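You operate a simulated robot arm through the tools that you are given. There is no shell and no other tool.

You run a simulated robot arm. Do the job below in one go: nothing can be reset, and whatever is moved stays where it is left.

JOB
Put things in order on the top of the low cabinet. At the end: the blue roll (marked "Bin Liners") from the top of the low cabinet is on the brown carton (marked "Mop Heads"); the grey fluff from the top of the low cabinet stands where the blue roll stood; the black jet from the top of the low cabinet stands where the yellow caster stood; the yellow caster from the top of the low cabinet stands where the grey fluff stood; whatever was shut is shut again. Leave all else as you found it, and nothing knocked over. Set down upright: roll.

The check looks at the end state, three seconds after you hand in, the way a careful person would. Anything else that was tipped, shoved, dropped, spilled or broken makes it a failure.

ROBOT AND FRAMES
A 7-joint arm with a two-finger gripper, fixed in place. Base frame: the origin is at the foot of the arm, x ahead of it, y to its left, z up; the work surface is at about z = 0. Units: m, rad, N and s.
With the tool pointing down near the work surface it reaches from about 0.16 to 0.38 m from the base axis. Its first joint turns from -1.257 to 1.257 rad. Payload 0.6 kg.
Tool frame: the origin (TCP) lies between the finger pads and is the grasp point; the fingertips stand 0.022 m ahead of it; z points along the fingers, y is the line along which they close. The gripper opens to 0.092 m; its body begins 0.065 m behind the TCP.
Orientation is told as [roll, pitch, yaw] about the base's x, y, z axes, in that order, counted from this pose: with the fingers straight down and closing along the base's y, the tool's x points along the base's -x, its y along +y and its z along -z.

CONTROLS
- The arm moves only by the tool jog_arm. Its argument "steps" is a list of rows, each a list of 7 numbers: the shift along the tool's x, y, z in m, then the turn, a rotation vector about the tool's x, y, z in degrees, then the finger opening in m, from 0 to 0.092. In form: [[x, y, z, ax, ay, az, fingers], ...]. A call has 1 to 20 rows; each row shifts and turns the commanded pose from where the row before left it, along the tool's axes as they then stand. Rows are played at 5 a second. More than 0.05 m and 0.15 rad between two rows, or a gripper value outside its range, and nothing of the call is played. Where a pose cannot be reached the arm comes as near as it can. A force on the tool above 40 N (or 10 N above the force at the start of the call, whichever is more), or a blocked arm, ends the call early, and 0.2 s more pass. Each finger travels about 0.0599 m/s and halts on what it meets, pressing with about 24 N; the grip force reading is that of the motor and also rises with nothing between the fingers. The clock runs only during rows and for 0.2 s after the last one: add rows that do not move to give the fingers time. It gives the time, the measured TCP pose, the force on the tool (base axes), the opening and the grip force at its end, in the units of the frame above (readings bear some noise), with the torque about the TCP (base axes, N m) and any sound that the robot's microphone picked up.
- Cameras (640 x 400 px; columns grow to the right, rows downward): "scene" is fixed at [0.0433, -0.2575, 0.4122]; the picture's right is [0.89, -0.46, 0.00], its down [-0.23, -0.45, -0.86] and it looks along [0.40, 0.77, -0.50] (base axes); focal length 214 px, centre (320, 200). "wrist" rides on the gripper at [0.071, 0.019, -0.102] in the tool frame; the picture's right is [-0.26, 0.97, 0.00], its down [-0.75, -0.20, -0.63] and it looks along [-0.60, -0.16, 0.78] (tool axes); focal length 280 px, centre (320, 200). There is no depth. A picture from a camera that has moved, and an enlarged one, comes with that camera's place and axes in the base frame and with its lens.
- grab_frame(camera): a new picture of that camera. The clock stands still meanwhile.
- close_up(camera, box): a new picture of the part [left, top, right, bottom] of that camera's present view, enlarged. The clock stands still meanwhile.
- job_done(): hands the job in; it is judged then, once.

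Nothing tells you positions but the pictures and the camera data. Unless the task says otherwise, let go and move clear before handing in.

The tools are called as name(argument=value, ...) on one line, values as JSON. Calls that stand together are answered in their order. jog_arm: Moves the arm, as the interface text tells. Its arguments: {"type":"object","properties":{"steps":{"type":"array","items":{"type":"array","items":{"type":"number"}}}},"required":["steps"]} The other tools are called the same way: grab_frame (camera) takes a picture; close_up (camera, box) takes an enlarged picture of a part of a camera's view; job_done () hands the job in.

At the start:

```text
clock: 0.0
tcp_pos: [0.2015, 0.0249, 0.3456]
tool_rot: [0.003, 0.002, 0.001]
wrist_force: [-0.2, -0.5, 0.2]
wrist_torque: [-0.01, -0.01, 0.02]
gripper_width: 0.092
grasp_force: 0.0
```

scene: 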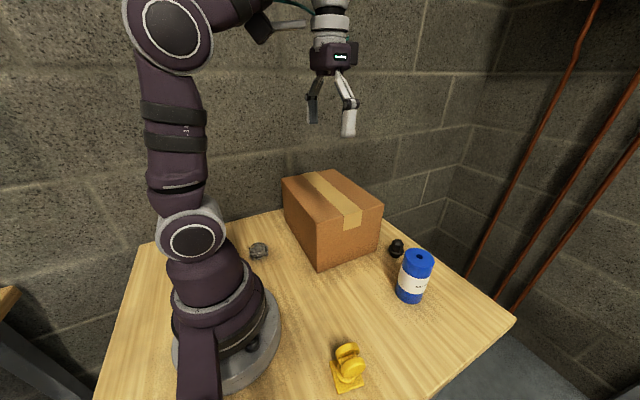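
wrist: 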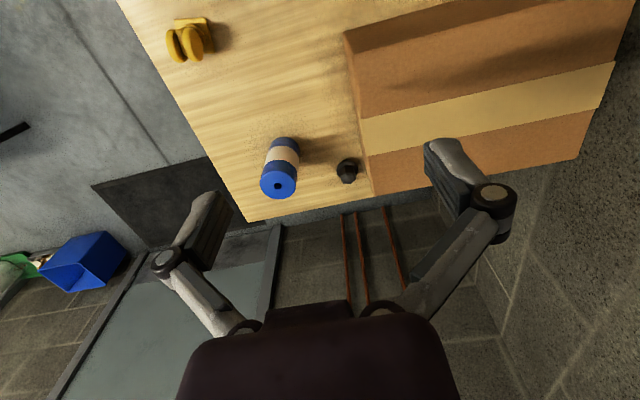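

I see a wooden cabinet top carrying a brown carton, the blue roll, a black piece by the carton, a yellow caster near the front edge and a grey piece by the arm's foot. I'll take enlarged views first to get the positions precisely.

close_up(camera="scene", box=[360, 220, 460, 320])

close_up(camera="scene", box=[220, 220, 300, 280])

close_up(camera="scene", box=[300, 330, 400, 400])

close_up(camera="scene", box=[260, 160, 400, 280])

close_up(camera="wrist", box=[150, 0, 400, 220])

```text
4.00 times, centred on (410, 270) of scene
camera zoom: at [0.0433, -0.2575, 0.4122], right [0.89, -0.46, 0.0], down [-0.23, -0.45, -0.86], along [0.4, 0.77, -0.5], focal length 858 px, centre (-40, -80)
```

zoom: 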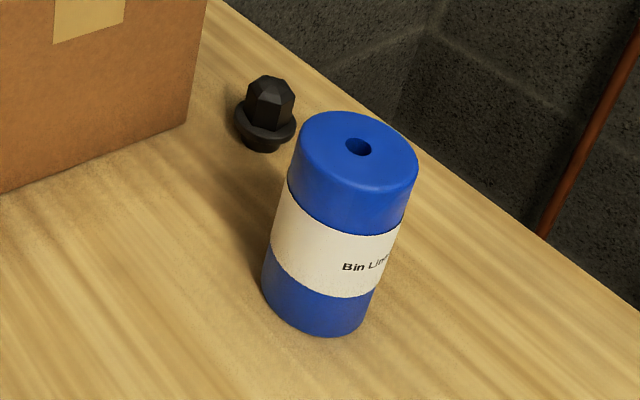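

```text
6.67 times, centred on (260, 250) of scene
camera zoom: at [0.0433, -0.2575, 0.4122], right [0.89, -0.46, 0.0], down [-0.23, -0.45, -0.86], along [0.4, 0.77, -0.5], focal length 1430 px, centre (720, -133)
```

zoom: 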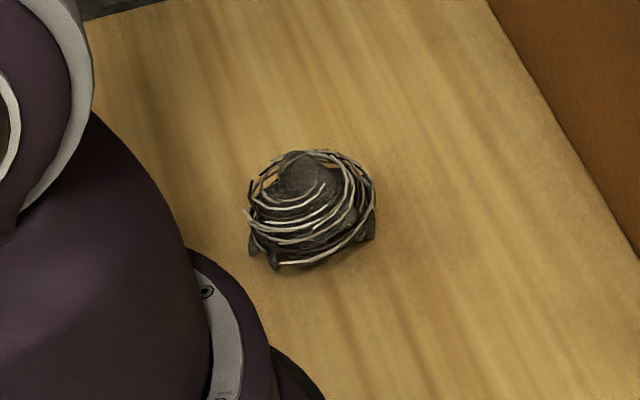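

```text
5.71 times, centred on (350, 365) of scene
camera zoom: at [0.0433, -0.2575, 0.4122], right [0.89, -0.46, 0.0], down [-0.23, -0.45, -0.86], along [0.4, 0.77, -0.5], focal length 1226 px, centre (149, -743)
```

zoom: 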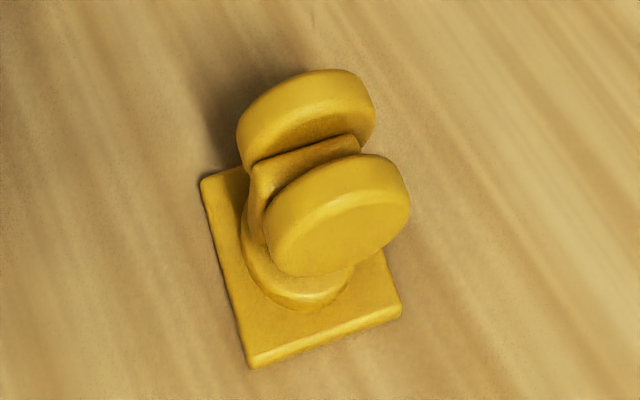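

```text
3.33 times, centred on (330, 220) of scene
camera zoom: at [0.0433, -0.2575, 0.4122], right [0.89, -0.46, 0.0], down [-0.23, -0.45, -0.86], along [0.4, 0.77, -0.5], focal length 715 px, centre (287, 133)
```

zoom: 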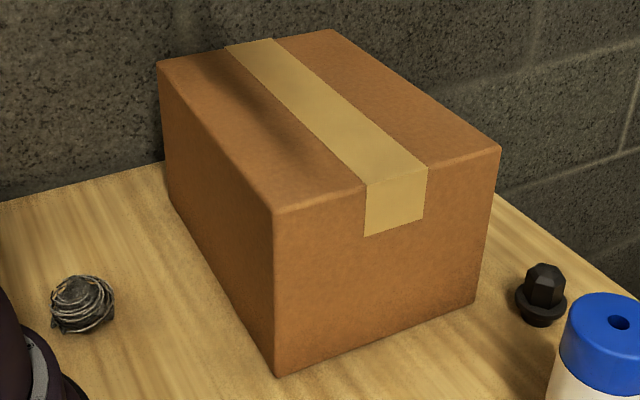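

```text
1.82 times, centred on (275, 110) of wrist
camera zoom: at [0.1313, 0.0437, 0.4478], right [0.26, 0.97, 0.0], down [0.75, -0.21, 0.62], along [0.6, -0.16, -0.78], focal length 510 px, centre (402, 364)
```

zoom: 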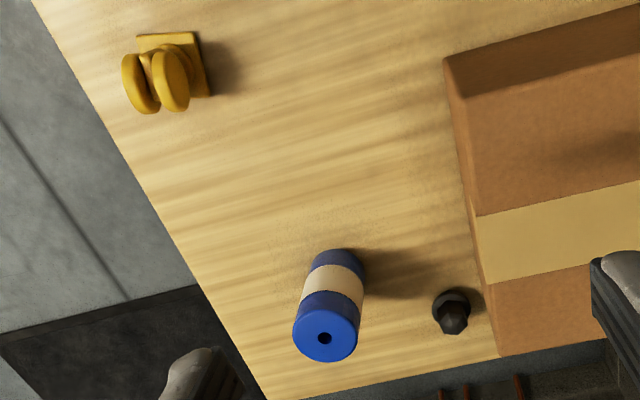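

The roll stands near (0.350, -0.080) and is about 0.112 tall and 0.058 wide. The carton spans about x 0.20–0.38, y 0.06–0.31, with its top near z 0.145. The fluff is near (0.092, 0.184), the caster near (0.152, -0.137) turned about -10°, and the jet near (0.41, 0.02). I'll start with the roll by moving above it and checking.

jog_arm(steps=[[-0.018, -0.013, 0.012, 0, 0, 0, 0.092], [-0.018, -0.013, 0.012, 0, 0, 0, 0.092], [-0.018, -0.013, 0.012, 0, 0, 0, 0.092], [-0.018, -0.013, 0.012, 0, 0, 0, 0.092], [-0.018, -0.013, 0.012, 0, 0, 0, 0.092], [-0.018, -0.013, 0.012, 0, 0, 0, 0.092], [-0.018, -0.013, 0.012, 0, 0, 0, 0.092], [-0.018, -0.013, 0.012, 0, 0, 0, 0.092], [0, 0, 0, 0, 0, 0, 0.092]])

grab_frame(camera="wrist")

grab_frame(camera="scene")

```text
clock: 1.6
tcp_pos: [0.3225, -0.0635, 0.2635]
tool_rot: [0.001, -0.01, -0.009]
wrist_force: [12.5, -2.2, -23.0]
wrist_torque: [-0.03, -0.15, -0.06]
gripper_width: 0.092
grasp_force: 0.0
out of reach, approached as far as the arm can: row 7, 8
stopped in row 8: the force on the tool passed its limit at 72 N (the readings are from after the stop); the commanded pose is now the measured one
```

```text
taken
camera wrist: at [0.2516, -0.0449, 0.3645], right [0.27, 0.96, 0.0], down [0.74, -0.21, 0.63], along [0.61, -0.17, -0.77], focal length 280 px, centre (320, 200)
```

wrist: 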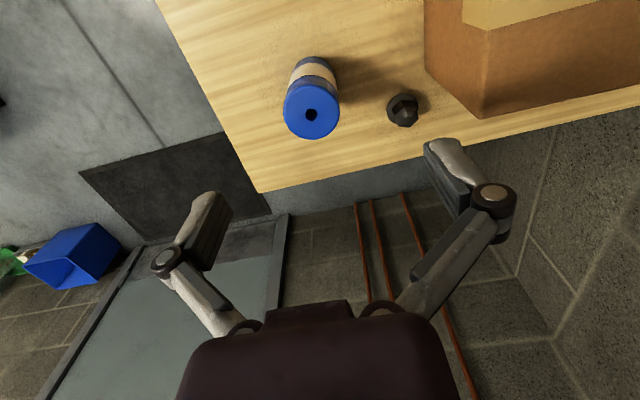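

```text
taken
```

scene: 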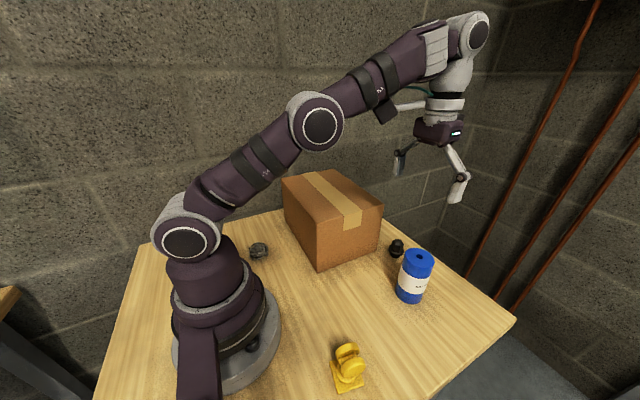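

The arm is fully stretched at this height, so I need to work lower with less radius. The roll's top reads near (0.347, -0.079) from this view as well. I'll pull back a little, come down, then go forward over the roll.

jog_arm(steps=[[0.02, 0, 0.01, 0, 0.5, -0.5, 0.092], [0.01, -0.004, 0.02, 0, 0, 0, 0.092], [0, -0.004, 0.02, 0, 0, 0, 0.092], [0, -0.004, 0.02, 0, 0, 0, 0.092], [0, -0.004, 0.02, 0, 0, 0, 0.092], [0, 0, 0.015, 0, 0, 0, 0.092], [0, 0, 0, 0, 0, 0, 0.092]])

grab_frame(camera="wrist")

```text
clock: 3.2
tcp_pos: [0.2919, -0.0822, 0.1585]
tool_rot: [0.0, 0.001, 0.0]
wrist_force: [0.8, -0.3, 0.3]
wrist_torque: [0.0, -0.01, -0.04]
gripper_width: 0.0918
grasp_force: 0.0
```

```text
taken
camera wrist: at [0.2207, -0.063, 0.2603], right [0.26, 0.97, 0.0], down [0.75, -0.2, 0.62], along [0.6, -0.16, -0.78], focal length 280 px, centre (320, 200)
```

wrist: 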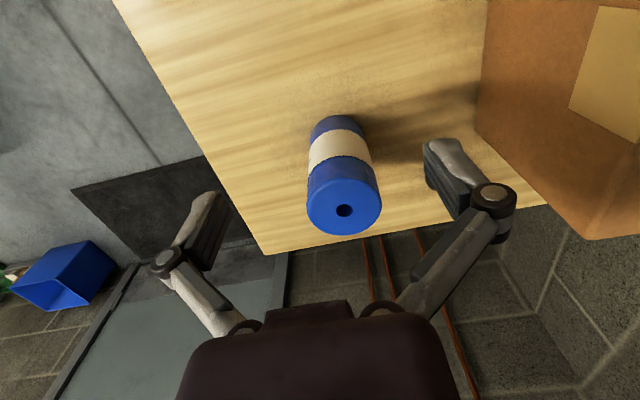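

The roll's axis works out at (0.351, -0.080), with its top near z 0.109. I'll go forward with the fingers straddling it, then descend to gripping height.

jog_arm(steps=[[-0.01, 0.001, 0.008, 0, 0, 0, 0.092], [-0.012, 0.001, 0.008, 0, 0, 0, 0.092], [-0.012, 0, 0.008, 0, 0, 0, 0.092], [-0.01, 0, 0.01, 0, 0, 0, 0.092], [-0.008, 0, 0.012, 0, 0, 0, 0.092], [-0.007, 0, 0.013, 0, 0, 0, 0.092], [0, 0, 0.014, 0, 0, 0, 0.092], [0, 0, 0.01, 0, 0, 0, 0.092], [0, 0, 0, 0, 0, 0, 0.092]])

grab_frame(camera="wrist")

close_up(camera="scene", box=[340, 160, 500, 320])

```text
clock: 5.2
tcp_pos: [0.352, -0.0778, 0.0747]
tool_rot: [-0.001, -0.001, -0.001]
wrist_force: [-0.8, 0.6, 0.3]
wrist_torque: [-0.03, 0.02, 0.02]
gripper_width: 0.0921
grasp_force: 0.1
```

```text
taken
camera wrist: at [0.282, -0.059, 0.1769], right [0.26, 0.97, 0.0], down [0.75, -0.2, 0.62], along [0.6, -0.16, -0.78], focal length 280 px, centre (320, 200)
```

wrist: 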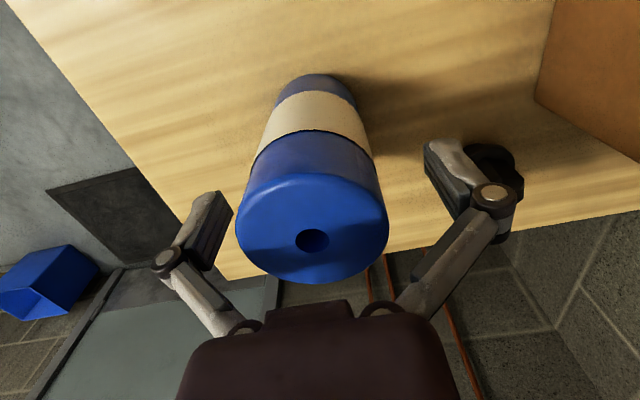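

```text
2.50 times, centred on (420, 240) of scene
camera zoom: at [0.0433, -0.2575, 0.4122], right [0.89, -0.46, 0.0], down [-0.23, -0.45, -0.86], along [0.4, 0.77, -0.5], focal length 536 px, centre (70, 100)
```

zoom: 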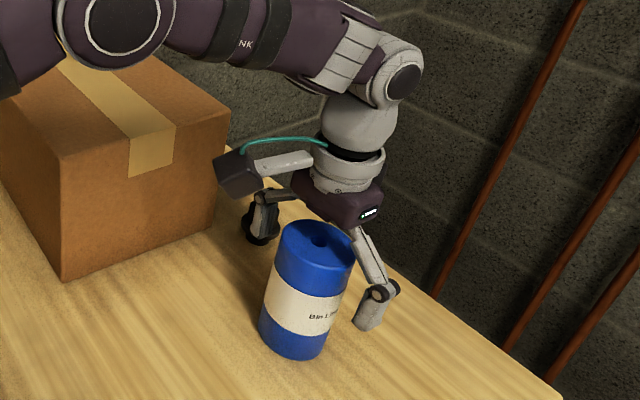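

The roll sits between the fingers, with its axis at (0.351, -0.080). I'll shift 2 mm in y to centre on it and close.

jog_arm(steps=[[0, -0.0025, 0, 0, 0, 0, 0.092], [0, 0, 0, 0, 0, 0, 0.075], [0, 0, 0, 0, 0, 0, 0.06], [0, 0, 0, 0, 0, 0, 0.05], [0, 0, 0, 0, 0, 0, 0.045], [0, 0, 0, 0, 0, 0, 0.045], [0, 0, 0, 0, 0, 0, 0.045]])

grab_frame(camera="wrist")

```text
clock: 6.8
tcp_pos: [0.3523, -0.0805, 0.0744]
tool_rot: [0.0, 0.0, -0.001]
wrist_force: [-1.6, 4.3, 10.7]
wrist_torque: [-0.06, 0.13, -0.01]
gripper_width: 0.0539
grasp_force: 24.0
```

```text
taken
camera wrist: at [0.2818, -0.0617, 0.1766], right [0.26, 0.97, 0.0], down [0.75, -0.2, 0.62], along [0.6, -0.16, -0.78], focal length 280 px, centre (320, 200)
```

wrist: 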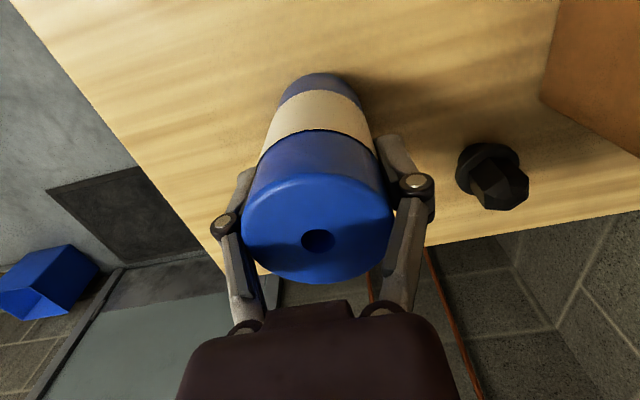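

The roll is held at an opening of 0.054. I'll lift it while drawing it back to stay within reach, then check the hold.

jog_arm(steps=[[0, 0, -0.006, 0, 0, 0, 0.045], [0, 0, -0.012, 0, 0, 0, 0.045], [0.006, 0, -0.018, 0, 0, 0, 0.045], [0.009, 0, -0.018, 0, 0, 0, 0.045], [0.009, 0, -0.018, 0, 0, 0, 0.045], [0.009, 0, -0.018, 0, 0, 0, 0.045], [0.009, 0, -0.018, 0, 0, 0, 0.045], [0.009, 0, -0.018, 0, 0, 0, 0.045], [0.006, 0, -0.018, 0, 0, 0, 0.045], [0.003, 0, -0.018, 0, 0, 0, 0.045], [0, 0, -0.008, 0, 0, 0, 0.045], [0, 0, 0, 0, 0, 0, 0.045]])

grab_frame(camera="wrist")

grab_frame(camera="scene")

```text
clock: 9.4
tcp_pos: [0.2909, -0.0825, 0.2441]
tool_rot: [0.001, 0.0, 0.001]
wrist_force: [0.2, 0.3, -1.3]
wrist_torque: [0.07, -0.01, -0.03]
gripper_width: 0.0535
grasp_force: 23.7
```

```text
taken
camera wrist: at [0.2213, -0.0632, 0.3462], right [0.26, 0.97, 0.0], down [0.75, -0.2, 0.62], along [0.6, -0.16, -0.78], focal length 280 px, centre (320, 200)
```

wrist: 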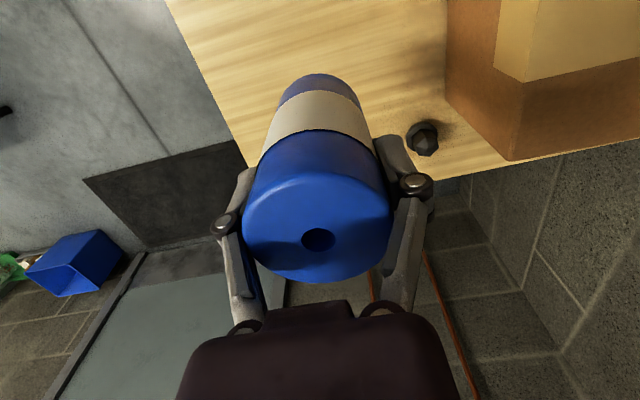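

```text
taken
```

scene: 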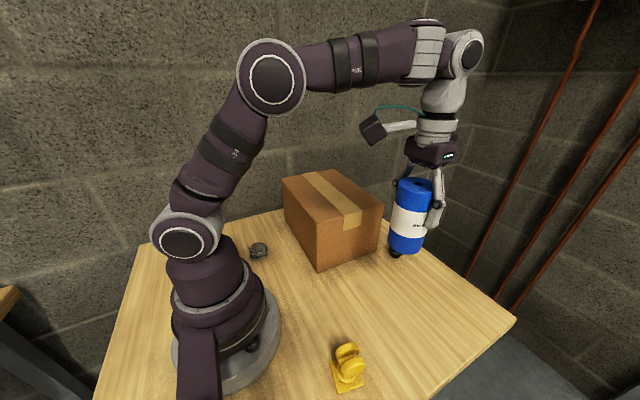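

The roll hangs straight and secure, with its underside about 0.17 high and roughly 2 cm above the carton top. I'll carry it over to about (0.27, 0.14) above the carton.

jog_arm(steps=[[0.0, 0.01, -0.004, 0, 0, 0, 0.045], [0.001, 0.018, 0, 0, 0, 0, 0.045], [0.002, 0.02, 0, 0, 0, 0, 0.045], [0.002, 0.02, 0, 0, 0, 0, 0.045], [0.002, 0.02, 0, 0, 0, 0, 0.045], [0.002, 0.02, 0, 0, 0, 0, 0.045], [0.002, 0.02, 0, 0, 0, 0, 0.045], [0.002, 0.02, 0, 0, 0, 0, 0.045], [0.002, 0.02, 0, 0, 0, 0, 0.045], [0.002, 0.02, 0, 0, 0, 0, 0.045], [0.002, 0.018, 0, 0, 0, 0, 0.045], [0.002, 0.014, 0, 0, 0, 0, 0.045], [0, 0, 0, 0, 0, 0, 0.045], [0, 0, 0, 0, 0, 0, 0.045]])

grab_frame(camera="scene")

grab_frame(camera="wrist")

```text
clock: 12.4
tcp_pos: [0.269, 0.1397, 0.2506]
tool_rot: [0.001, 0.002, 0.001]
wrist_force: [-0.6, -0.2, -1.7]
wrist_torque: [0.0, -0.02, 0.02]
gripper_width: 0.0531
grasp_force: 24.4
```

```text
taken
```

scene: 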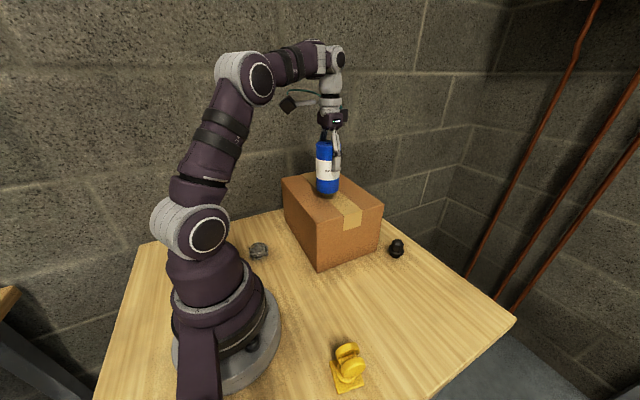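

```text
taken
camera wrist: at [0.1995, 0.1581, 0.3525], right [0.26, 0.97, 0.0], down [0.75, -0.2, 0.62], along [0.6, -0.16, -0.78], focal length 280 px, centre (320, 200)
```

wrist: 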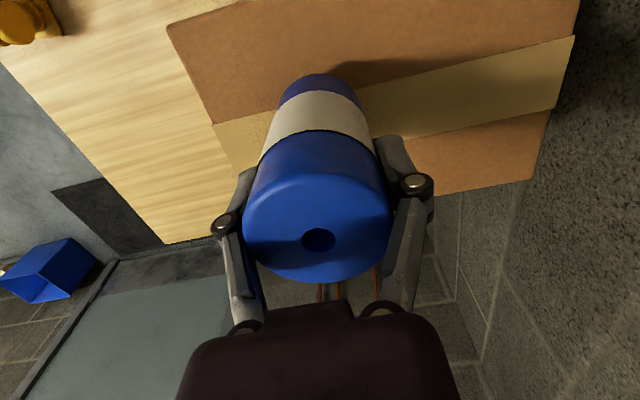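

The roll is above the carton, about 8 cm in from its front edge. I'll lower most of the gap, then creep down watching the force.

jog_arm(steps=[[0, 0, 0.006, 0, 0, 0, 0.045], [0, 0, 0.008, 0, 0, 0, 0.045], [0, 0, 0.006, 0, 0, 0, 0.045], [0, 0, 0, 0, 0, 0, 0.045]])

jog_arm(steps=[[0, 0, 0.002, 0, 0, 0, 0.045], [0, 0, 0.002, 0, 0, 0, 0.045], [0, 0, 0, 0, 0, 0, 0.045]])

close_up(camera="scene", box=[270, 120, 390, 220])

```text
clock: 13.4
tcp_pos: [0.2713, 0.14, 0.2302]
tool_rot: [0.0, 0.003, 0.001]
wrist_force: [0.6, -0.3, -1.9]
wrist_torque: [0.03, 0.0, 0.02]
gripper_width: 0.0532
grasp_force: 24.4
```

```text
clock: 14.2
tcp_pos: [0.2719, 0.1391, 0.2243]
tool_rot: [0.003, 0.002, 0.0]
wrist_force: [-1.1, -1.2, 5.7]
wrist_torque: [-0.22, 0.0, -0.04]
gripper_width: 0.0529
grasp_force: 24.2
```

```text
4.00 times, centred on (330, 170) of scene
camera zoom: at [0.0433, -0.2575, 0.4121], right [0.89, -0.46, 0.0], down [-0.23, -0.45, -0.86], along [0.4, 0.77, -0.5], focal length 858 px, centre (280, 320)
```

zoom: 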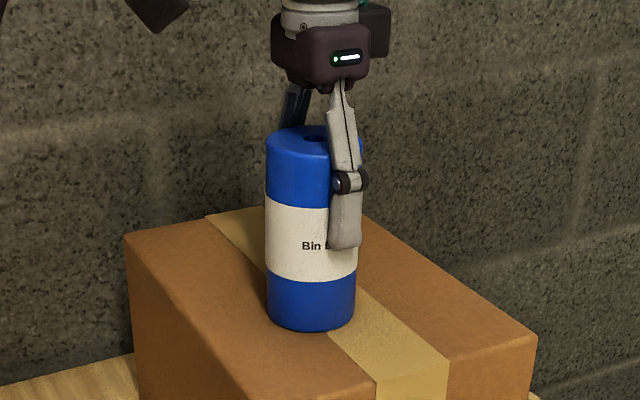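

There is contact now at TCP z 0.224, which puts the carton top at about 0.150. I'll open the fingers gently so the roll settles, then check.

jog_arm(steps=[[0, 0, 0, 0, 0, 0, 0.052], [0, 0, 0, 0, 0, 0, 0.056], [0, 0, 0, 0, 0, 0, 0.062], [0, 0, 0, 0, 0, 0, 0.07], [0, 0, 0, 0, 0, 0, 0.08], [0, 0, 0, 0, 0, 0, 0.088], [0, 0, 0, 0, 0, 0, 0.092], [0, 0, 0, 0, 0, 0, 0.092]])

close_up(camera="scene", box=[270, 120, 390, 220])

grab_frame(camera="wrist")

```text
clock: 16.0
tcp_pos: [0.2704, 0.1394, 0.225]
tool_rot: [0.0, 0.0, 0.002]
wrist_force: [0.0, -1.1, 0.9]
wrist_torque: [0.01, 0.01, 0.02]
gripper_width: 0.0921
grasp_force: 0.0
```

```text
4.00 times, centred on (330, 170) of scene
camera zoom: at [0.0433, -0.2575, 0.4122], right [0.89, -0.46, 0.0], down [-0.23, -0.45, -0.86], along [0.4, 0.77, -0.5], focal length 858 px, centre (280, 320)
```

zoom: 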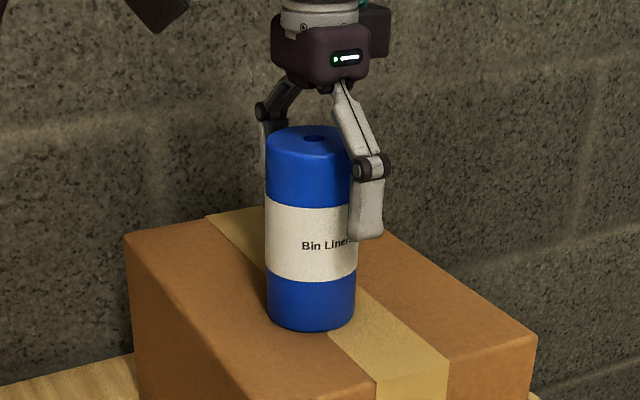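

```text
taken
camera wrist: at [0.2003, 0.1581, 0.3273], right [0.26, 0.97, 0.0], down [0.75, -0.2, 0.62], along [0.6, -0.16, -0.78], focal length 280 px, centre (320, 200)
```

wrist: 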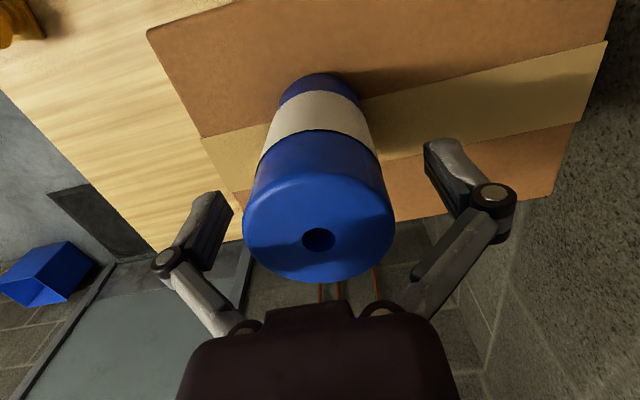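

The roll stands upright and free on the carton. I'll back straight out along -x with the fingers straddling it, then head over to the fluff.

jog_arm(steps=[[0.01, 0, -0.002, 0, 0, 0, 0.092], [0.015, 0, -0.003, 0, 0, 0, 0.092], [0.02, 0, -0.003, 0, 0, 0, 0.092], [0.02, 0, -0.004, 0, 0, 0, 0.092], [0.02, 0, -0.004, 0, 0, 0, 0.092], [0.02, 0.006, 0, 0, 0, 0, 0.092], [0.02, 0.01, 0, 0, 0, 0, 0.092], [0.015, 0.01, 0, 0, 0, 0, 0.092], [0.01, 0.01, 0, 0, 0, 0, 0.092], [0, 0, 0, 0, 0, 0, 0.092]])

grab_frame(camera="wrist")

grab_frame(camera="scene")

```text
clock: 18.2
tcp_pos: [0.12, 0.1756, 0.2427]
tool_rot: [0.0, 0.0, 0.0]
wrist_force: [0.8, -0.7, 0.1]
wrist_torque: [-0.01, 0.02, -0.02]
gripper_width: 0.0921
grasp_force: 0.1
```

```text
taken
camera wrist: at [0.0501, 0.1941, 0.3431], right [0.26, 0.96, 0.0], down [0.75, -0.2, 0.62], along [0.6, -0.16, -0.78], focal length 280 px, centre (320, 200)
```

wrist: 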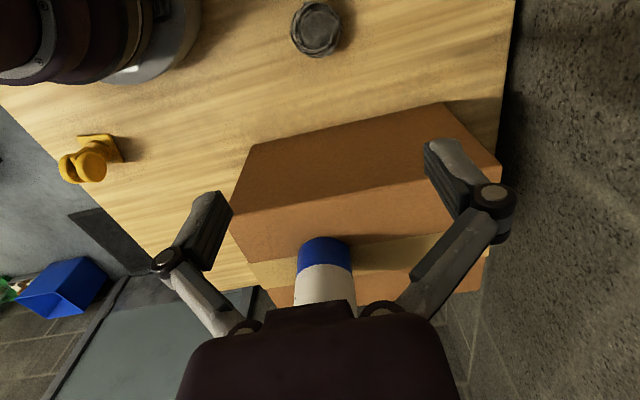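

```text
taken
```

scene: 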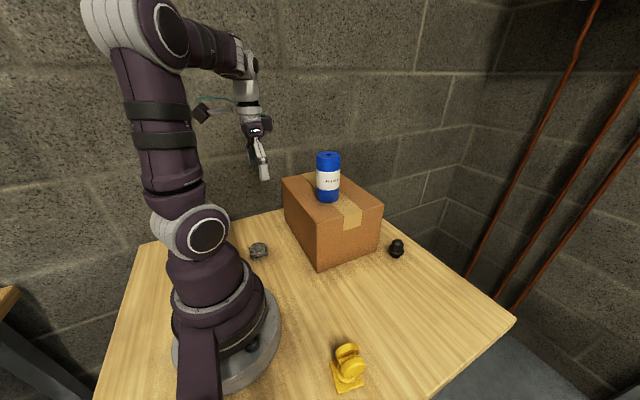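

The roll is standing well on the carton. The fluff shows near (0.090, 0.181), so I'll look closer at it before going down.

close_up(camera="wrist", box=[260, 0, 370, 70])

close_up(camera="scene", box=[230, 230, 290, 270])

close_up(camera="wrist", box=[40, 120, 150, 200])

```text
5.71 times, centred on (315, 35) of wrist
camera zoom: at [0.0501, 0.1941, 0.3431], right [0.26, 0.96, 0.0], down [0.75, -0.2, 0.62], along [0.6, -0.16, -0.78], focal length 1602 px, centre (349, 1143)
```

zoom: 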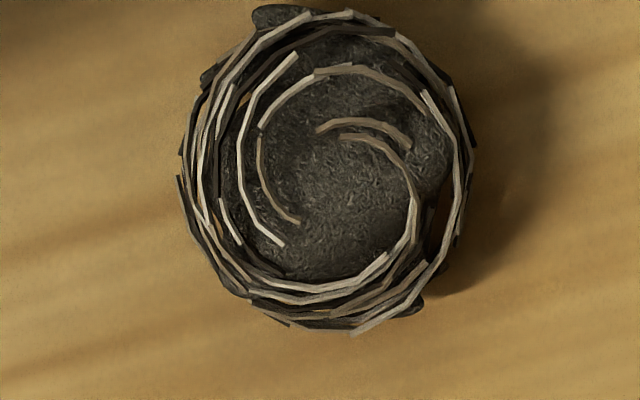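

```text
10.00 times, centred on (260, 250) of scene
camera zoom: at [0.0433, -0.2575, 0.4122], right [0.89, -0.46, 0.0], down [-0.23, -0.45, -0.86], along [0.4, 0.77, -0.5], focal length 2145 px, centre (920, -300)
```

zoom: 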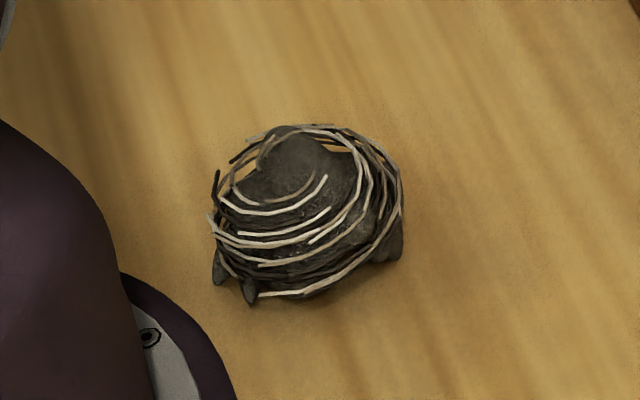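

```text
5.00 times, centred on (95, 160) of wrist
camera zoom: at [0.0501, 0.1941, 0.3431], right [0.26, 0.96, 0.0], down [0.75, -0.2, 0.62], along [0.6, -0.16, -0.78], focal length 1402 px, centre (1445, 400)
```

zoom: 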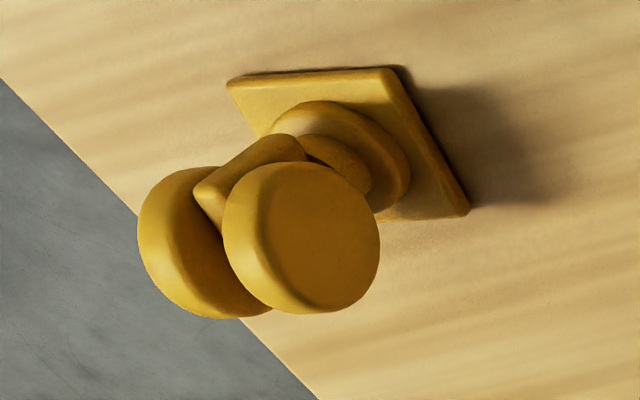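

The fluff is about 0.052 across and roughly 0.035–0.04 tall, centred near (0.0905, 0.1805). I'll descend above it and take another look before closing in.

jog_arm(steps=[[0.01, 0.001, 0.015, 0, 0, 0, 0.092], [0.01, 0.002, 0.02, 0, 0, 0, 0.092], [0.0095, 0.002, 0.02, 0, 0, 0, 0.092], [0, 0, 0.02, 0, 0, 0, 0.092], [0, 0, 0.02, 0, 0, 0, 0.092], [0, 0, 0.02, 0, 0, 0, 0.092], [0, 0, 0.015, 0, 0, 0, 0.092], [0, 0, 0.01, 0, 0, 0, 0.092], [0, 0, 0, 0, 0, 0, 0.092]])

grab_frame(camera="wrist")

grab_frame(camera="scene")

```text
clock: 20.2
tcp_pos: [0.0891, 0.1808, 0.1028]
tool_rot: [-0.002, -0.001, 0.002]
wrist_force: [0.7, 0.3, -0.9]
wrist_torque: [-0.03, 0.01, -0.04]
gripper_width: 0.0918
grasp_force: 0.1
```

```text
taken
camera wrist: at [0.0188, 0.2006, 0.2039], right [0.26, 0.97, 0.0], down [0.75, -0.2, 0.62], along [0.6, -0.16, -0.78], focal length 280 px, centre (320, 200)
```

wrist: 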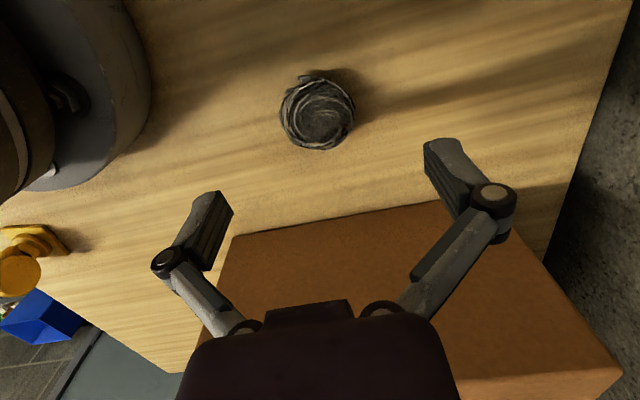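

```text
taken
```

scene: 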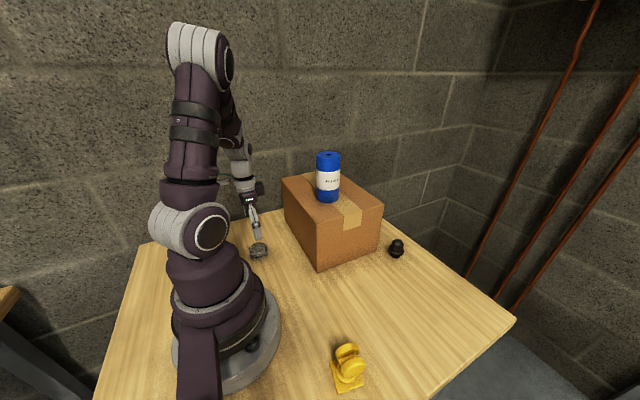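

The fluff sits right under the gripper, centred near (0.089, 0.180). I'll go down to z about 0.028.

jog_arm(steps=[[0, 0, 0.015, 0, 0, 0, 0.092], [0, 0, 0.015, 0, 0, 0, 0.092], [0, 0, 0.015, 0, 0, 0, 0.092], [0, 0, 0.012, 0, 0, 0, 0.092], [0, 0, 0.01, 0, 0, 0, 0.092], [0, 0, 0.006, 0, 0, 0, 0.092], [0, 0, 0, 0, 0, 0, 0.092]])

grab_frame(camera="wrist")

close_up(camera="scene", box=[210, 180, 310, 280])

```text
clock: 21.8
tcp_pos: [0.0902, 0.1806, 0.0286]
tool_rot: [-0.001, -0.002, 0.0]
wrist_force: [-0.3, -1.0, 0.4]
wrist_torque: [0.0, -0.04, 0.02]
gripper_width: 0.0919
grasp_force: 0.1
```

```text
taken
camera wrist: at [0.0195, 0.1984, 0.1307], right [0.26, 0.97, 0.0], down [0.75, -0.2, 0.62], along [0.6, -0.16, -0.78], focal length 280 px, centre (320, 200)
```

wrist: 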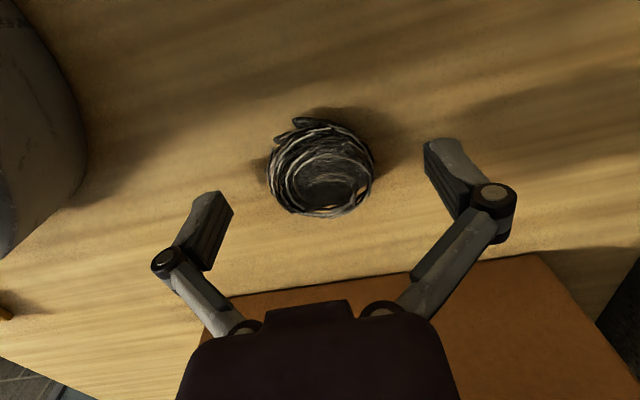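

```text
4.00 times, centred on (260, 230) of scene
camera zoom: at [0.0433, -0.2575, 0.4122], right [0.89, -0.46, 0.0], down [-0.23, -0.45, -0.86], along [0.4, 0.77, -0.5], focal length 858 px, centre (560, 80)
```

zoom: 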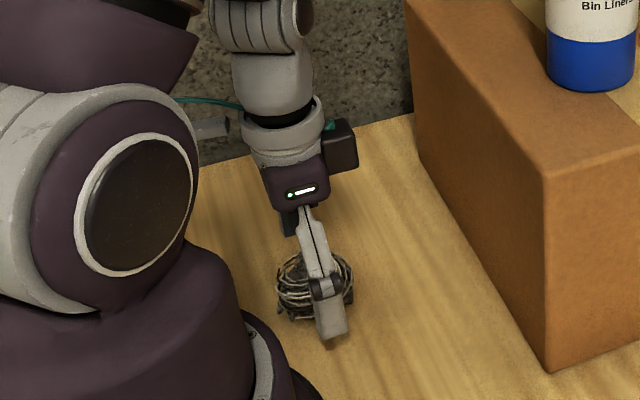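

The fluff is centred between the open fingers, within about 2 mm. I'll close on it.

jog_arm(steps=[[0.0015, 0, 0, 0, 0, 0, 0.085], [0, 0, 0, 0, 0, 0, 0.07], [0, 0, 0, 0, 0, 0, 0.058], [0, 0, 0, 0, 0, 0, 0.05], [0, 0, 0, 0, 0, 0, 0.045], [0, 0, 0, 0, 0, 0, 0.045]])

grab_frame(camera="wrist")

```text
clock: 23.2
tcp_pos: [0.0882, 0.1802, 0.0289]
tool_rot: [0.001, 0.001, -0.002]
wrist_force: [-0.7, 0.9, 1.2]
wrist_torque: [0.04, -0.02, 0.0]
gripper_width: 0.0464
grasp_force: 3.6
```

```text
taken
camera wrist: at [0.0186, 0.1984, 0.1306], right [0.26, 0.97, 0.0], down [0.75, -0.2, 0.62], along [0.6, -0.16, -0.78], focal length 280 px, centre (320, 200)
```

wrist: 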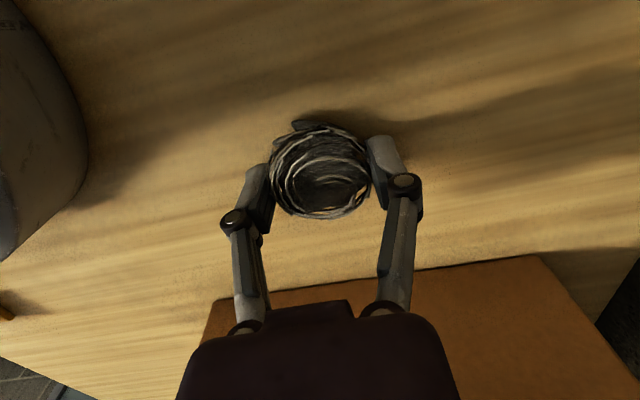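

The opening is 0.046 with only a light grip so far. I'll close slightly more to see whether it holds firmly.

jog_arm(steps=[[0, 0, 0, 0, 0, 0, 0.043], [0, 0, 0, 0, 0, 0, 0.043], [0, 0, 0, 0, 0, 0, 0.043]])

close_up(camera="wrist", box=[220, 80, 430, 230])

```text
clock: 24.0
tcp_pos: [0.0893, 0.1792, 0.0289]
tool_rot: [0.001, 0.0, 0.0]
wrist_force: [-0.6, 0.5, 7.4]
wrist_torque: [0.0, 0.0, -0.08]
gripper_width: 0.0445
grasp_force: 23.9
```

```text
2.67 times, centred on (325, 155) of wrist
camera zoom: at [0.0186, 0.1984, 0.1307], right [0.26, 0.97, 0.0], down [0.75, -0.2, 0.62], along [0.6, -0.16, -0.78], focal length 748 px, centre (307, 320)
```

zoom: 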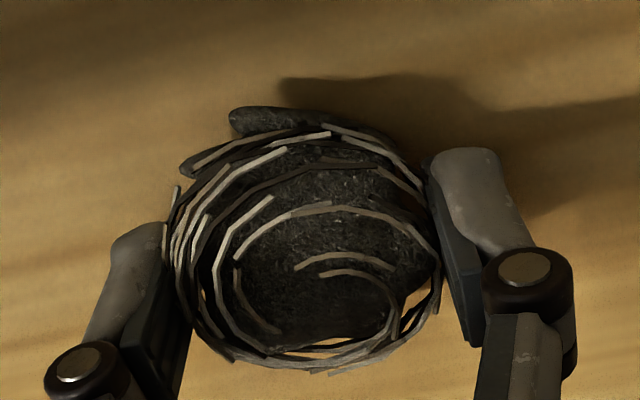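

The fluff is firmly held at an opening of 0.0445. I'll lift it straight up, then carry it round to the roll's old spot, staying high past the carton corner.

jog_arm(steps=[[0, 0, -0.006, 0, 0, 0, 0.041], [0, 0, -0.014, 0, 0, 0, 0.041], [0, 0, -0.02, 0, 0, 0, 0.041], [0, 0, -0.02, 0, 0, 0, 0.041], [0, 0, -0.02, 0, 0, 0, 0.041], [0, 0, -0.02, 0, 0, 0, 0.041], [0, 0, -0.02, 0, 0, 0, 0.041], [0, 0, -0.02, 0, 0, 0, 0.041], [0, 0, -0.02, 0, 0, 0, 0.041], [0, 0, -0.02, 0, 0, 0, 0.041], [0, 0, 0, 0, 0, 0, 0.041]])

grab_frame(camera="wrist")

grab_frame(camera="scene")

```text
clock: 26.4
tcp_pos: [0.0892, 0.1793, 0.2074]
tool_rot: [0.0, 0.002, 0.002]
wrist_force: [-0.6, 0.4, 0.6]
wrist_torque: [0.01, 0.01, 0.0]
gripper_width: 0.0439
grasp_force: 24.5
```

```text
taken
camera wrist: at [0.019, 0.1974, 0.309], right [0.26, 0.96, 0.0], down [0.75, -0.2, 0.62], along [0.6, -0.16, -0.78], focal length 280 px, centre (320, 200)
```

wrist: 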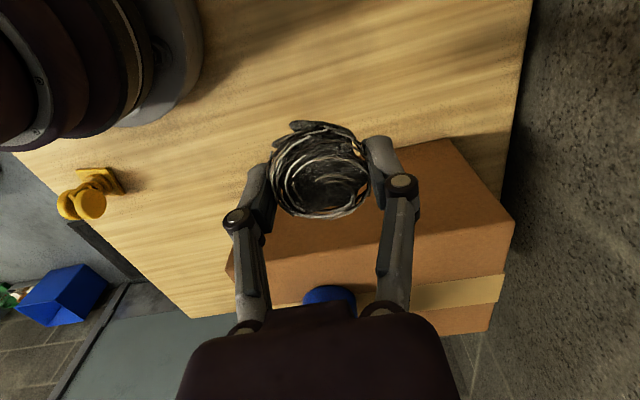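

```text
taken
```

scene: 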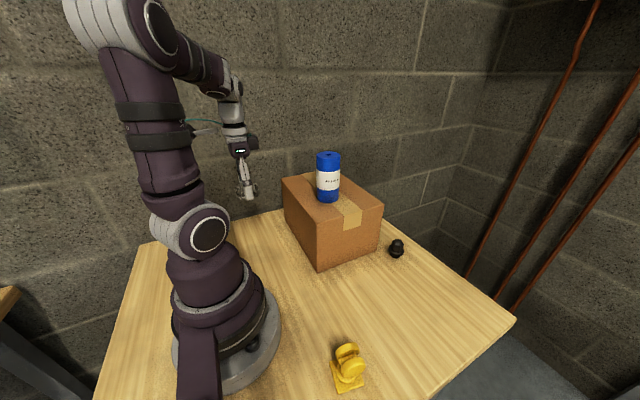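

The fluff is lifted and nothing is left on its spot. I'll carry it round now.

jog_arm(steps=[[-0.01, -0.01, -0.01, 0, 0, 0, 0.041], [-0.017, -0.017, -0.01, 0, 0, 0, 0.041], [-0.017, -0.017, 0, 0, 0, 0, 0.041], [-0.017, -0.016, 0, 0, 0, 0, 0.041], [-0.008, -0.016, 0, 0, 0, 0, 0.041], [-0.008, -0.016, 0, 0, 0, 0, 0.041], [-0.008, -0.016, 0, 0, 0, 0, 0.041], [-0.008, -0.016, 0, 0, 0, 0, 0.041], [-0.008, -0.016, 0, 0, 0, 0, 0.041], [-0.007, -0.017, 0, 0, 0, 0, 0.041], [-0.007, -0.017, 0, 0, 0, 0, 0.041], [-0.007, -0.017, 0, 0, 0, 0, 0.041], [-0.007, -0.017, 0, 0, 0, 0, 0.041], [-0.007, -0.017, 0, 0, 0, 0, 0.041], [-0.007, -0.017, 0, 0, 0, 0, 0.041], [-0.007, -0.017, 0, 0, 0, 0, 0.041], [0, 0, 0, 0, 0, 0, 0.041]])

grab_frame(camera="wrist")

grab_frame(camera="scene")

```text
clock: 30.0
tcp_pos: [0.2396, -0.0796, 0.2293]
tool_rot: [-0.002, 0.001, 0.001]
wrist_force: [0.5, 0.2, -0.2]
wrist_torque: [0.01, 0.04, 0.01]
gripper_width: 0.0429
grasp_force: 23.8
```

```text
taken
camera wrist: at [0.169, -0.0595, 0.3308], right [0.26, 0.97, 0.0], down [0.75, -0.2, 0.62], along [0.6, -0.16, -0.78], focal length 280 px, centre (320, 200)
```

wrist: 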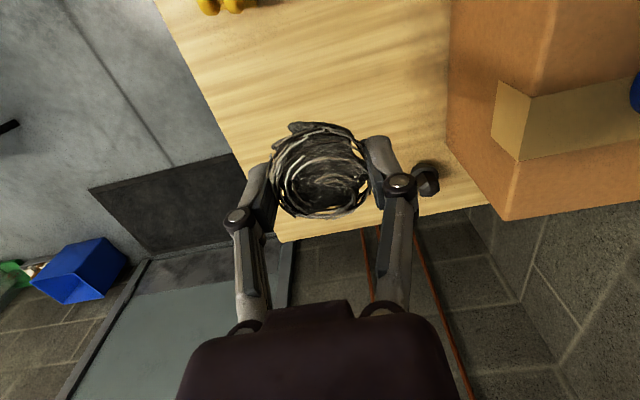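

```text
taken
```

scene: 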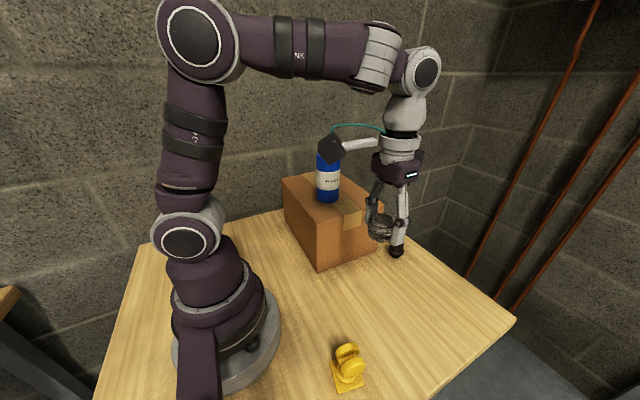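

The fluff is still held and the roll's old spot lies ahead and below. I'll descend towards (0.351, -0.080).

jog_arm(steps=[[-0.0134, 0, 0.016, 0, 0, 0, 0.041], [-0.0134, 0, 0.018, 0, 0, 0, 0.041], [-0.0134, 0, 0.018, 0, 0, 0, 0.041], [-0.0134, 0, 0.018, 0, 0, 0, 0.041], [-0.0134, 0, 0.018, 0, 0, 0, 0.041], [-0.0134, 0, 0.018, 0, 0, 0, 0.041], [-0.0078, 0, 0.018, 0, 0, 0, 0.041], [-0.0078, 0, 0.018, 0, 0, 0, 0.041], [-0.0078, 0, 0.016, 0, 0, 0, 0.041], [-0.0076, -0.001, 0.016, 0, 0, 0, 0.041], [0, 0, 0.008, 0, 0, 0, 0.041], [0, 0, 0, 0, 0, 0, 0.041]])

close_up(camera="scene", box=[340, 180, 480, 320])

grab_frame(camera="wrist")

```text
clock: 32.6
tcp_pos: [0.3505, -0.0804, 0.0443]
tool_rot: [0.001, 0.002, -0.001]
wrist_force: [0.1, -0.5, 0.4]
wrist_torque: [-0.01, 0.03, 0.0]
gripper_width: 0.0429
grasp_force: 24.1
```

```text
2.86 times, centred on (410, 250) of scene
camera zoom: at [0.0433, -0.2575, 0.4122], right [0.89, -0.46, 0.0], down [-0.23, -0.45, -0.86], along [0.4, 0.77, -0.5], focal length 613 px, centre (63, 57)
```

zoom: 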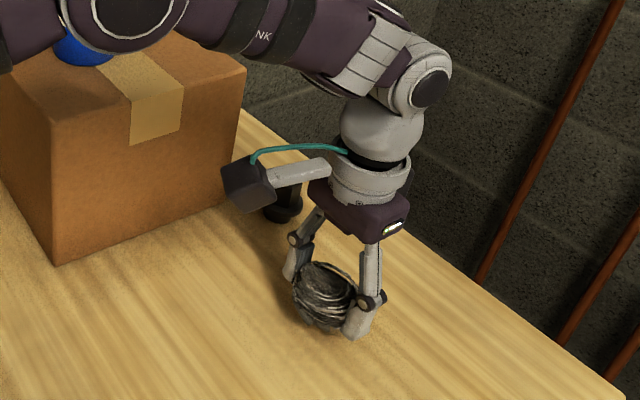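

```text
taken
camera wrist: at [0.2806, -0.0617, 0.1463], right [0.26, 0.97, 0.0], down [0.75, -0.2, 0.62], along [0.6, -0.16, -0.78], focal length 280 px, centre (320, 200)
```

wrist: 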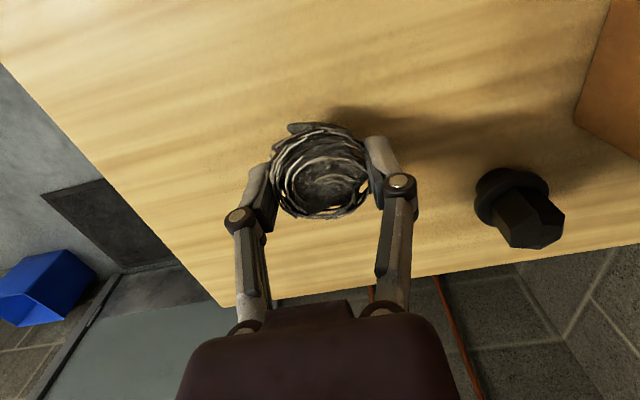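

The fluff is directly over the roll's old spot. I'll creep down to the height it was picked from.

jog_arm(steps=[[0, 0, 0.005, 0, 0, 0, 0.041], [0, 0, 0.005, 0, 0, 0, 0.041], [0, 0, 0.003, 0, 0, 0, 0.041], [0, 0, 0, 0, 0, 0, 0.041]])

jog_arm(steps=[[0, 0, 0.0015, 0, 0, 0, 0.041], [0, 0, 0.001, 0, 0, 0, 0.041], [0, 0, 0, 0, 0, 0, 0.041]])

```text
clock: 33.6
tcp_pos: [0.3496, -0.0786, 0.0328]
tool_rot: [0.001, 0.001, 0.001]
wrist_force: [0.0, -0.1, -0.4]
wrist_torque: [-0.01, 0.01, 0.01]
gripper_width: 0.0425
grasp_force: 23.9
```

```text
clock: 34.4
tcp_pos: [0.3495, -0.0779, 0.0315]
tool_rot: [0.0, 0.001, 0.001]
wrist_force: [0.0, 0.0, 0.3]
wrist_torque: [-0.02, 0.01, 0.0]
gripper_width: 0.0428
grasp_force: 23.8
```

jog_arm(steps=[[0, 0, 0.0, 0, 0, 0, 0.041]])

jog_arm(steps=[[0, 0, 0.0, 0, 0, 0, 0.041]])

close_up(camera="scene", box=[370, 220, 450, 320])

```text
clock: 34.8
tcp_pos: [0.3491, -0.0784, 0.0299]
tool_rot: [0.001, 0.001, 0.0]
wrist_force: [-0.4, -0.3, -0.4]
wrist_torque: [0.01, 0.0, 0.0]
gripper_width: 0.0426
grasp_force: 23.4
```

```text
clock: 35.2
tcp_pos: [0.3501, -0.079, 0.0315]
tool_rot: [-0.001, 0.001, 0.001]
wrist_force: [0.7, 0.5, 0.0]
wrist_torque: [0.01, 0.02, 0.02]
gripper_width: 0.0428
grasp_force: 24.3
```

```text
4.00 times, centred on (410, 270) of scene
camera zoom: at [0.0433, -0.2575, 0.4122], right [0.89, -0.46, 0.0], down [-0.23, -0.45, -0.86], along [0.4, 0.77, -0.5], focal length 858 px, centre (-40, -80)
```

zoom: 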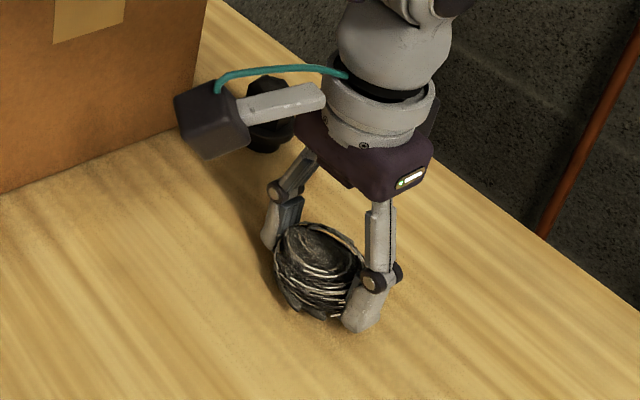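

It reads about 2 mm above the surface still. I'll lower that last bit with a tiny correction in x and y.

jog_arm(steps=[[-0.001, -0.0015, 0.001, 0, 0, 0, 0.041], [0, 0, 0.001, 0, 0, 0, 0.041], [0, 0, 0, 0, 0, 0, 0.041]])

jog_arm(steps=[[0, 0, 0.0, 0, 0, 0, 0.041]])

```text
clock: 36.0
tcp_pos: [0.3524, -0.0817, 0.0293]
tool_rot: [0.001, -0.001, 0.0]
wrist_force: [-0.2, -0.9, 1.8]
wrist_torque: [-0.02, 0.0, -0.05]
gripper_width: 0.0423
grasp_force: 24.0
```

```text
clock: 36.4
tcp_pos: [0.3536, -0.0811, 0.0289]
tool_rot: [-0.002, 0.0, 0.0]
wrist_force: [1.0, -0.1, 0.4]
wrist_torque: [-0.03, -0.04, 0.0]
gripper_width: 0.0428
grasp_force: 23.8
```

Height now matches the pick height at about (0.352, -0.081), so I'll release slowly.

jog_arm(steps=[[0, 0, 0, 0, 0, 0, 0.044], [0, 0, 0, 0, 0, 0, 0.048], [0, 0, 0, 0, 0, 0, 0.054], [0, 0, 0, 0, 0, 0, 0.06], [0, 0, 0, 0, 0, 0, 0.07], [0, 0, 0, 0, 0, 0, 0.08], [0, 0, 0, 0, 0, 0, 0.08]])

grab_frame(camera="wrist")

close_up(camera="scene", box=[370, 220, 450, 320])

```text
clock: 38.0
tcp_pos: [0.3515, -0.081, 0.0289]
tool_rot: [-0.001, 0.001, -0.001]
wrist_force: [0.5, 0.0, 0.6]
wrist_torque: [0.01, 0.02, 0.01]
gripper_width: 0.0799
grasp_force: 0.1
```

```text
taken
camera wrist: at [0.2814, -0.0615, 0.131], right [0.26, 0.97, 0.0], down [0.75, -0.2, 0.62], along [0.6, -0.16, -0.78], focal length 280 px, centre (320, 200)
```

wrist: 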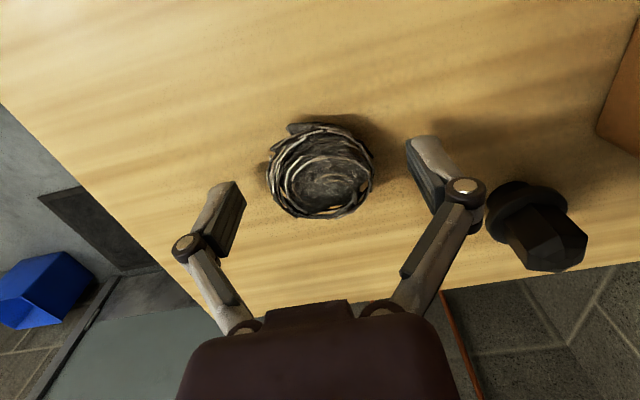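

```text
4.00 times, centred on (410, 270) of scene
camera zoom: at [0.0433, -0.2575, 0.4122], right [0.89, -0.46, 0.0], down [-0.23, -0.45, -0.86], along [0.4, 0.77, -0.5], focal length 858 px, centre (-40, -80)
```

zoom: 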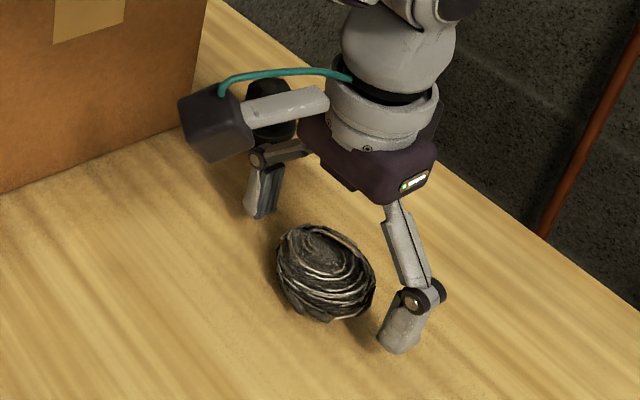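

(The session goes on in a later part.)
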